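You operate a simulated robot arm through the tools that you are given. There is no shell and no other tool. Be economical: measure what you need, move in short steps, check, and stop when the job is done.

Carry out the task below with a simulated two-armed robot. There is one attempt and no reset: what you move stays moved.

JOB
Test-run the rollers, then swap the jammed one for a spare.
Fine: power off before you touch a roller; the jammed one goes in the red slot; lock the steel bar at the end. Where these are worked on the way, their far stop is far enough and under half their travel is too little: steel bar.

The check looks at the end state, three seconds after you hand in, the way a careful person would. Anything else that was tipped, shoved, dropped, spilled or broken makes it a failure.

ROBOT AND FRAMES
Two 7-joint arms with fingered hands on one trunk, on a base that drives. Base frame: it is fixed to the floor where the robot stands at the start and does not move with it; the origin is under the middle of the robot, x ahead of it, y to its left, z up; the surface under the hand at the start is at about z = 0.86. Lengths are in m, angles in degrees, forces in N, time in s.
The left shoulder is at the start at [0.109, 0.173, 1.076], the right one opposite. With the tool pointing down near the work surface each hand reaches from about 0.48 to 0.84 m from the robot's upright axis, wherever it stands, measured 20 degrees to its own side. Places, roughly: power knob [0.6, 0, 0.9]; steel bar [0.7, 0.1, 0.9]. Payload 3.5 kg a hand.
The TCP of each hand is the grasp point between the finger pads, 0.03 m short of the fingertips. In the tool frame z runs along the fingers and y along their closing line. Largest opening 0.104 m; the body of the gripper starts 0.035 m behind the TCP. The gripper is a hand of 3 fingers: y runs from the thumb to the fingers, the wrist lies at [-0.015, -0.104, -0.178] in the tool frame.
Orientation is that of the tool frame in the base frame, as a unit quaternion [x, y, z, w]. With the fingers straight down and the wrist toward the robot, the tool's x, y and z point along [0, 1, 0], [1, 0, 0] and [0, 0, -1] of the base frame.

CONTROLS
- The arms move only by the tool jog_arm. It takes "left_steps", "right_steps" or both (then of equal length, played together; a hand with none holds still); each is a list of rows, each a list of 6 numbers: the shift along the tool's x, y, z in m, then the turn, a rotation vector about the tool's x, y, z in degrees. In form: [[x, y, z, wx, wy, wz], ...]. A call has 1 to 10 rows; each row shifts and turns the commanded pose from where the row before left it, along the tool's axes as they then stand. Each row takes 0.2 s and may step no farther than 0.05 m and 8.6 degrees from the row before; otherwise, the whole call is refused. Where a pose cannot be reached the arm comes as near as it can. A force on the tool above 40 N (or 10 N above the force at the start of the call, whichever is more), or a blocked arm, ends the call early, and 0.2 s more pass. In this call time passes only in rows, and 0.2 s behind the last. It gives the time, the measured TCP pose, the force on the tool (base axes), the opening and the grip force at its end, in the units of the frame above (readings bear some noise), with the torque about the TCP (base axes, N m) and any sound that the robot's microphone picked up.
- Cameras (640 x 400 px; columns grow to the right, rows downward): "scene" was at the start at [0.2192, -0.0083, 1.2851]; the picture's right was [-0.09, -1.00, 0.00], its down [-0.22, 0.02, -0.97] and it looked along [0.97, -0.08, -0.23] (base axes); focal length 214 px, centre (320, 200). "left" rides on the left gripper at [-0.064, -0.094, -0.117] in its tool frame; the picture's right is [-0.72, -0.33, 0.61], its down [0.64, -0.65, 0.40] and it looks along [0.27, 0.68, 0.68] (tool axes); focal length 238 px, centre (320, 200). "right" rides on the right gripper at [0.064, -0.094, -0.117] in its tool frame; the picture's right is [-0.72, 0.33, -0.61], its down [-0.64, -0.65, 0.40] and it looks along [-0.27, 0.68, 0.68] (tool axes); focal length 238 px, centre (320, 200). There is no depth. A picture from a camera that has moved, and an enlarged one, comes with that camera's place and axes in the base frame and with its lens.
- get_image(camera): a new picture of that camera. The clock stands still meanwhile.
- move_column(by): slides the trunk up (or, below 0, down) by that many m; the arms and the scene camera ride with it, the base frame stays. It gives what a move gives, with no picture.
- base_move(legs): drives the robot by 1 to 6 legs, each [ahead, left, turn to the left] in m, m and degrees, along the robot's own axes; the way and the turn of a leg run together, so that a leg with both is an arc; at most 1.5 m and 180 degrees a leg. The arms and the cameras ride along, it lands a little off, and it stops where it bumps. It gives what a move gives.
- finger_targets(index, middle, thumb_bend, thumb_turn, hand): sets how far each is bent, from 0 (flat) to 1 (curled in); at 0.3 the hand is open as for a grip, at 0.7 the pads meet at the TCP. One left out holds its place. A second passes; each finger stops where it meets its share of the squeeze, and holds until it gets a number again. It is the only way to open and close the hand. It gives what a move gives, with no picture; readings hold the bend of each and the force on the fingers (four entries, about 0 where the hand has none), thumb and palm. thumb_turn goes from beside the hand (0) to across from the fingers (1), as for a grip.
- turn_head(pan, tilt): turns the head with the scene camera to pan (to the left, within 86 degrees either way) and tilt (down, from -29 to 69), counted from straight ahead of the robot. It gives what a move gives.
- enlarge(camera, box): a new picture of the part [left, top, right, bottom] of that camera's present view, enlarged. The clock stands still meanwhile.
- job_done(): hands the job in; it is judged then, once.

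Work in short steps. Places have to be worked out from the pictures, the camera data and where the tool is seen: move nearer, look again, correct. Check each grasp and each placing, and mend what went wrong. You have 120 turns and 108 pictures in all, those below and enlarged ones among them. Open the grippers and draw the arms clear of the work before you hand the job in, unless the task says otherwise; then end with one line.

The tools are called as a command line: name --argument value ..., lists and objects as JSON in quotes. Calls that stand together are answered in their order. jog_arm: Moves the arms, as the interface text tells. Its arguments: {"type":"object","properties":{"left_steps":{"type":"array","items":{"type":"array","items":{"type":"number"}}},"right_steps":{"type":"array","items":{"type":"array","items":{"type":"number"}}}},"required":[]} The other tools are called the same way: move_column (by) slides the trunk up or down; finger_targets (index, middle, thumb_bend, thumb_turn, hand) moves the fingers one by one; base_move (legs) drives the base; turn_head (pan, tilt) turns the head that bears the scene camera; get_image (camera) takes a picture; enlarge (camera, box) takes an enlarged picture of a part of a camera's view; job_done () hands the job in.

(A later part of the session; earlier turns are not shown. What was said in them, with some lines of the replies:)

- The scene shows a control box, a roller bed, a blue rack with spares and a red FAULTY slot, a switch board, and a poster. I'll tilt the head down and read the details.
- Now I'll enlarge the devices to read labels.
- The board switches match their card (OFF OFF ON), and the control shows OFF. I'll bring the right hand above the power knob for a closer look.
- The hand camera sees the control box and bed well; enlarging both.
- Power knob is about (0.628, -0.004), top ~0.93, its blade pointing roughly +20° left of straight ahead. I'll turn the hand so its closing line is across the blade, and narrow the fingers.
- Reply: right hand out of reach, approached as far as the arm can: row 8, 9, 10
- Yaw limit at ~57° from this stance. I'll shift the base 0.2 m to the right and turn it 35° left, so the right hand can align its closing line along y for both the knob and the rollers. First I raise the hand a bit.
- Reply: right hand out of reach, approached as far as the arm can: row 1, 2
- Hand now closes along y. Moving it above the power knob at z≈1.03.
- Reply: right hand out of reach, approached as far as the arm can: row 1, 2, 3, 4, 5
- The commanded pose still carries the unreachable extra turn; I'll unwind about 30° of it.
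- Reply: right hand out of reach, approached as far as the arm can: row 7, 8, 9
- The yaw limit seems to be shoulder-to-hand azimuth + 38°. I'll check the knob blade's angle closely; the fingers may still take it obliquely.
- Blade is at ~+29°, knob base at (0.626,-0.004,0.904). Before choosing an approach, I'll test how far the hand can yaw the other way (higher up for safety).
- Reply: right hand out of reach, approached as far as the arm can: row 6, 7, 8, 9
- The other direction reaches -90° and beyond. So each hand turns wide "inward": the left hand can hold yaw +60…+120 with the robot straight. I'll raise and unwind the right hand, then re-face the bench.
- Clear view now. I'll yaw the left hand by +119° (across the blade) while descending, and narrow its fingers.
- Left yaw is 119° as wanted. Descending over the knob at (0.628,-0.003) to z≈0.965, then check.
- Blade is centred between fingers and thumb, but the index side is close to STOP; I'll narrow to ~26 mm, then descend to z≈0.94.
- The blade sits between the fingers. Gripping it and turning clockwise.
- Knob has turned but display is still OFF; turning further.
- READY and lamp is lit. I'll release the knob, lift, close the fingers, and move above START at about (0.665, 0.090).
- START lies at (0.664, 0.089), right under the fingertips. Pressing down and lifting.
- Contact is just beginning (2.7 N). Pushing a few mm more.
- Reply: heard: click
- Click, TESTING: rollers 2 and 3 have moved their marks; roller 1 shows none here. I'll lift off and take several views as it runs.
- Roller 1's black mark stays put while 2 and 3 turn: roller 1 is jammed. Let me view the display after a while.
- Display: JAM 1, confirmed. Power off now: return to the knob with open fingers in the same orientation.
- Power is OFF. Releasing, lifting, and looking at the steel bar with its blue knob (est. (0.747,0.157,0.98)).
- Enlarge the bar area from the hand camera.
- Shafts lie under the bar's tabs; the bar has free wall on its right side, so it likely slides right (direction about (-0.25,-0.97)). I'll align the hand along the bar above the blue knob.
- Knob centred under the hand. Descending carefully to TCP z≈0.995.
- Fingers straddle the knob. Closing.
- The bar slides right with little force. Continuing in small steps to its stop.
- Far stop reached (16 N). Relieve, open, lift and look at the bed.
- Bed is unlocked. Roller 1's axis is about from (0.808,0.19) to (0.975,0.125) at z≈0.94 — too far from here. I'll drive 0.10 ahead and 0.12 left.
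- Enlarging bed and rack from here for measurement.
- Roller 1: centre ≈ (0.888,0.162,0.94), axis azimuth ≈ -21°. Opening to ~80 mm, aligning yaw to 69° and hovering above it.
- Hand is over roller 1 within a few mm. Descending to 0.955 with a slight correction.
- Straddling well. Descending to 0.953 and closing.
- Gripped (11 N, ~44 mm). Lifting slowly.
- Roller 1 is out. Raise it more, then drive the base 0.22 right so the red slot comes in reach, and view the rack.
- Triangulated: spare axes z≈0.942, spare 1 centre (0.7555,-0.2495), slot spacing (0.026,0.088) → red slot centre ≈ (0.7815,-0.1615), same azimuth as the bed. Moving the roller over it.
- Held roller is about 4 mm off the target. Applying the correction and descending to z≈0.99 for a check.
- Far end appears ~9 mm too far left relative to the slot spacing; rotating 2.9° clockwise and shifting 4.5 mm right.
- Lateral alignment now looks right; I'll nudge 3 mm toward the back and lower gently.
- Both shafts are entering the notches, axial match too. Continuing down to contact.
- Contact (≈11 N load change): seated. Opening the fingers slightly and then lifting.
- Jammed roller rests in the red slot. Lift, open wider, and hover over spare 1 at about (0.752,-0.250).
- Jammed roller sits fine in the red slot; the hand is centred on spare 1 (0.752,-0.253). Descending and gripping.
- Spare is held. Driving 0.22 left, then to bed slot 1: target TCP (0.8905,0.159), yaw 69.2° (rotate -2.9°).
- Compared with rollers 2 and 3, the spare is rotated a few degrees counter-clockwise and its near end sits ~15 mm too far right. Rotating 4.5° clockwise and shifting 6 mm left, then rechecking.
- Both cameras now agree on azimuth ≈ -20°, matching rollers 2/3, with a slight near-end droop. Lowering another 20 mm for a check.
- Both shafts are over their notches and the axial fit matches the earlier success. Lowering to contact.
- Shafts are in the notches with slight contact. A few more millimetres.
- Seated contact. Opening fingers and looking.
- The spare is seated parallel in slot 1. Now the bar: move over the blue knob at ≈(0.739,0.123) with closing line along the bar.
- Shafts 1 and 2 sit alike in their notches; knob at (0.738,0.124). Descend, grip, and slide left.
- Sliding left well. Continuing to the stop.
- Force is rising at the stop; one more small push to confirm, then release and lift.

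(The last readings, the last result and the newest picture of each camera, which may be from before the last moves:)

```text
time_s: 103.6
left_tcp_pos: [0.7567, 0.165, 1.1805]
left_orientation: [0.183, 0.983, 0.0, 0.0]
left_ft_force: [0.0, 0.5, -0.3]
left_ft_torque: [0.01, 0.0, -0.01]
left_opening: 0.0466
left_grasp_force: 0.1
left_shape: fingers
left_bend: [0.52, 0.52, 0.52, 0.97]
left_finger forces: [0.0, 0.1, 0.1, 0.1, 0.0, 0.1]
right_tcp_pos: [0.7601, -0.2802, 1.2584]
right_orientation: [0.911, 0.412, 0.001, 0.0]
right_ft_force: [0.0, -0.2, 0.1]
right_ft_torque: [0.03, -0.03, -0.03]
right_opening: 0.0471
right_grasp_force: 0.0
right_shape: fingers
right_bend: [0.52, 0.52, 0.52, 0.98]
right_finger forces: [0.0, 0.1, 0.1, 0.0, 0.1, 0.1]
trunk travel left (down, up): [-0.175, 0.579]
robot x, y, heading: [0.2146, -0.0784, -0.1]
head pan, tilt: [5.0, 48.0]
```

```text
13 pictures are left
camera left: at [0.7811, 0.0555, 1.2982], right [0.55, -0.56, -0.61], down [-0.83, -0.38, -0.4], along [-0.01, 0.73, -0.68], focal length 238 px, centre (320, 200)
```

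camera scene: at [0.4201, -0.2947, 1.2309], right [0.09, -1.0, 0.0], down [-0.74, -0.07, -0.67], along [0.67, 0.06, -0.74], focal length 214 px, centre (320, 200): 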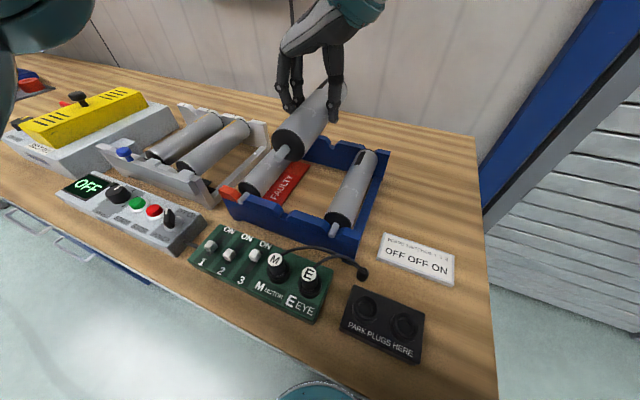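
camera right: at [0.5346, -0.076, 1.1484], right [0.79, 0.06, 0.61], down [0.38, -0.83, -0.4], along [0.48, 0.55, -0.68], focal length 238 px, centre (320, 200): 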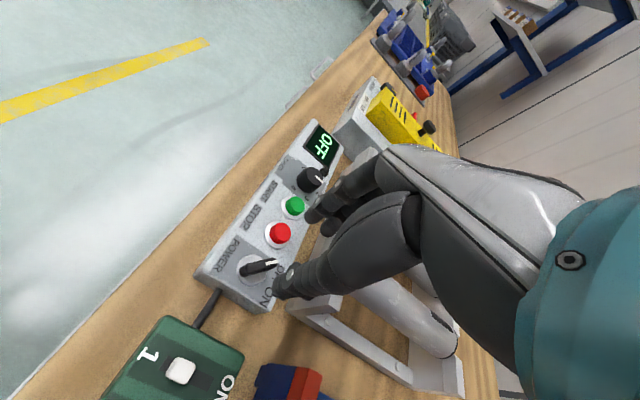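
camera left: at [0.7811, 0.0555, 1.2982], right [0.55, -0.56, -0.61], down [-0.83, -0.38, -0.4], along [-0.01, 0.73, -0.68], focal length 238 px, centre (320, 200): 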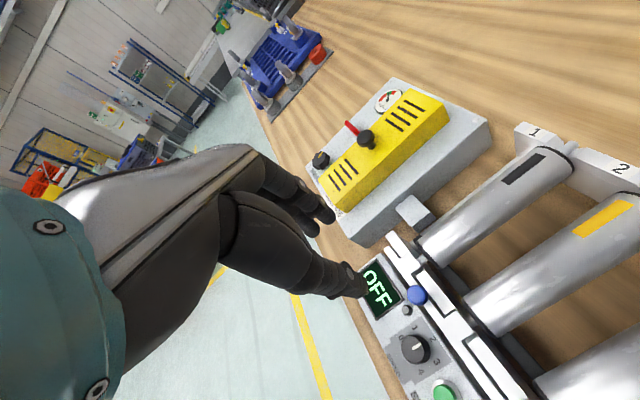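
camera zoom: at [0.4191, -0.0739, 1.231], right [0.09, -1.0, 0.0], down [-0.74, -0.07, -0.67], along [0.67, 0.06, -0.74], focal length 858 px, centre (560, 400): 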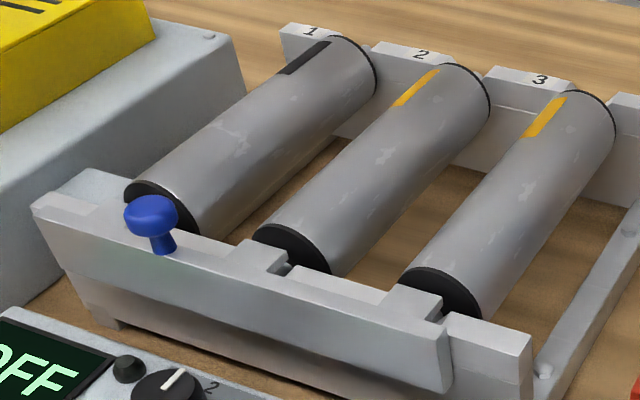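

Bar is back at its locked stop (knob at its original place), tabs over the shafts. Opening both hands and backing away, then a final look.

finger_targets --hand "left" --index 0.3 --middle 0.3 --thumb_bend 0.3

finger_targets --hand "right" --index 0.3 --middle 0.3 --thumb_bend 0.3

base_move --legs '[[-0.25, 0, 0]]'

turn_head --pan 0 --tilt 42

get_image --camera "scene"

enlarge --camera "scene" --box '[180, 90, 480, 250]'

```text
time_s: 104.6
left_tcp_pos: [0.7576, 0.1657, 1.179]
left_orientation: [0.182, 0.983, 0.0, 0.0]
left_ft_force: [0.1, 0.2, 0.0]
left_ft_torque: [0.0, 0.01, 0.0]
left_opening: 0.1029
left_grasp_force: 0.1
left_shape: fingers
left_bend: [0.3, 0.3, 0.3, 0.97]
left_finger forces: [0.1, 0.0, 0.0, 0.1, 0.0, 0.1]
right_tcp_pos: [0.7617, -0.2791, 1.2578]
right_orientation: [0.911, 0.412, -0.001, 0.0]
right_ft_force: [0.2, 0.1, -0.1]
right_ft_torque: [0.02, 0.03, 0.02]
right_opening: 0.0471
right_grasp_force: 0.1
right_shape: fingers
right_bend: [0.52, 0.52, 0.52, 0.98]
right_finger forces: [0.0, 0.0, 0.1, 0.1, 0.1, 0.0]
trunk travel left (down, up): [-0.175, 0.579]
robot x, y, heading: [0.2159, -0.0794, 0.1]
head pan, tilt: [5.0, 48.0]
```

```text
time_s: 105.6
left_tcp_pos: [0.7568, 0.166, 1.1795]
left_orientation: [0.182, 0.983, 0.0, 0.0]
left_ft_force: [-0.1, -1.2, 0.2]
left_ft_torque: [-0.01, 0.02, 0.0]
left_opening: 0.1026
left_grasp_force: 0.0
left_shape: fingers
left_bend: [0.3, 0.3, 0.3, 0.97]
left_finger forces: [0.0, 0.1, 0.0, 0.0, 0.0, 0.0]
right_tcp_pos: [0.7616, -0.2797, 1.2581]
right_orientation: [0.911, 0.413, 0.0, 0.0]
right_ft_force: [0.5, 0.3, 0.0]
right_ft_torque: [0.0, -0.02, -0.06]
right_opening: 0.1025
right_grasp_force: 0.0
right_shape: fingers
right_bend: [0.3, 0.3, 0.3, 0.98]
right_finger forces: [0.0, 0.1, 0.1, 0.0, 0.0, 0.0]
trunk travel left (down, up): [-0.175, 0.579]
robot x, y, heading: [0.2145, -0.0813, 0.4]
head pan, tilt: [5.0, 48.0]
```

```text
time_s: 107.4
left_tcp_pos: [0.505, 0.1642, 1.1808]
left_orientation: [0.184, 0.983, 0.0, 0.0]
left_ft_force: [0.7, -0.3, -0.4]
left_ft_torque: [0.02, -0.02, 0.01]
left_opening: 0.1028
left_grasp_force: 0.0
left_shape: fingers
left_bend: [0.3, 0.3, 0.3, 0.97]
left_finger forces: [0.0, 0.0, 0.0, 0.0, 0.0, 0.0]
right_tcp_pos: [0.5084, -0.2824, 1.2587]
right_orientation: [0.912, 0.411, 0.0, 0.0]
right_ft_force: [-0.5, 0.5, 0.8]
right_ft_torque: [-0.04, -0.03, -0.03]
right_opening: 0.1029
right_grasp_force: 0.0
right_shape: fingers
right_bend: [0.3, 0.3, 0.3, 0.98]
right_finger forces: [0.0, 0.1, 0.0, 0.1, 0.0, 0.0]
trunk travel left (down, up): [-0.175, 0.579]
robot x, y, heading: [-0.0359, -0.0799, -0.1]
head pan, tilt: [5.0, 48.0]
```

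```text
time_s: 108.1
left_tcp_pos: [0.5068, 0.1638, 1.1791]
left_orientation: [0.184, 0.983, 0.0, 0.0]
left_ft_force: [-0.8, 0.0, 0.3]
left_ft_torque: [0.02, 0.0, 0.02]
left_opening: 0.1026
left_grasp_force: 0.1
left_shape: fingers
left_bend: [0.3, 0.3, 0.3, 0.97]
left_finger forces: [0.1, 0.0, 0.0, 0.0, 0.0, 0.1]
right_tcp_pos: [0.5103, -0.2822, 1.2582]
right_orientation: [0.912, 0.41, -0.001, 0.0]
right_ft_force: [0.8, -0.3, -0.6]
right_ft_torque: [0.03, 0.04, 0.0]
right_opening: 0.1025
right_grasp_force: 0.0
right_shape: fingers
right_bend: [0.3, 0.3, 0.3, 0.98]
right_finger forces: [0.0, 0.0, 0.0, 0.0, 0.1, 0.0]
trunk travel left (down, up): [-0.175, 0.579]
robot x, y, heading: [-0.0398, -0.079, -0.0]
head pan, tilt: [0.0, 42.0]
```

```text
12 pictures are left
camera scene: at [0.1728, -0.0812, 1.2393], right [0.0, -1.0, 0.0], down [-0.67, 0.0, -0.74], along [0.74, 0.0, -0.67], focal length 214 px, centre (320, 200)
```

scene: 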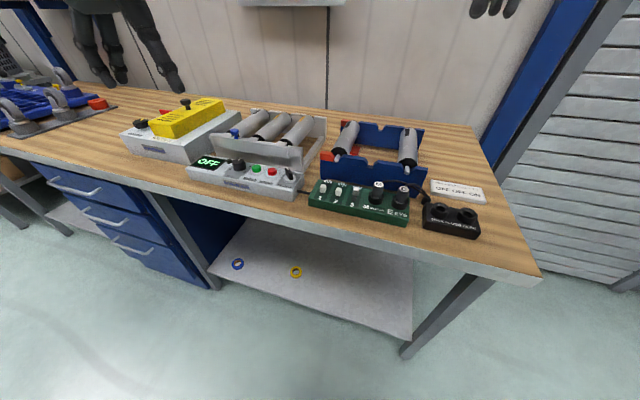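

```text
2.13 times, centred on (330, 170) of scene
camera zoom: at [0.1728, -0.0812, 1.2393], right [0.0, -1.0, 0.0], down [-0.67, 0.0, -0.74], along [0.74, 0.0, -0.67], focal length 458 px, centre (299, 264)
```

zoom: 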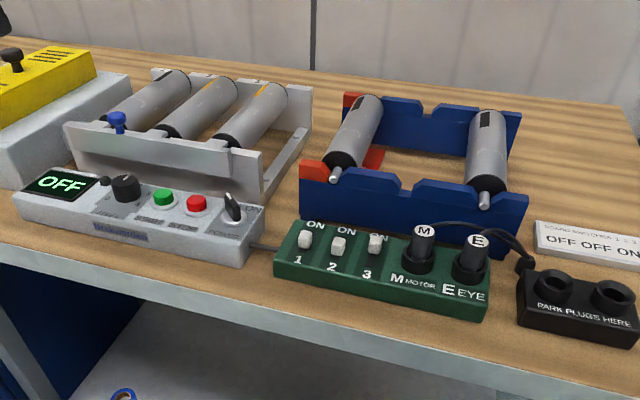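

Everything is in place: power is OFF, the jammed roller is in the red slot, the spare is in slot 1, the bar is locked, and both hands are open and clear. Handing in.

job_done

```text
The job is handed in.
```

The test run showed JAM 1. With the power off, I moved the jammed roller to the red slot, fitted a spare in slot 1 and locked the steel bar; I didn't run the rollers again after the swap.
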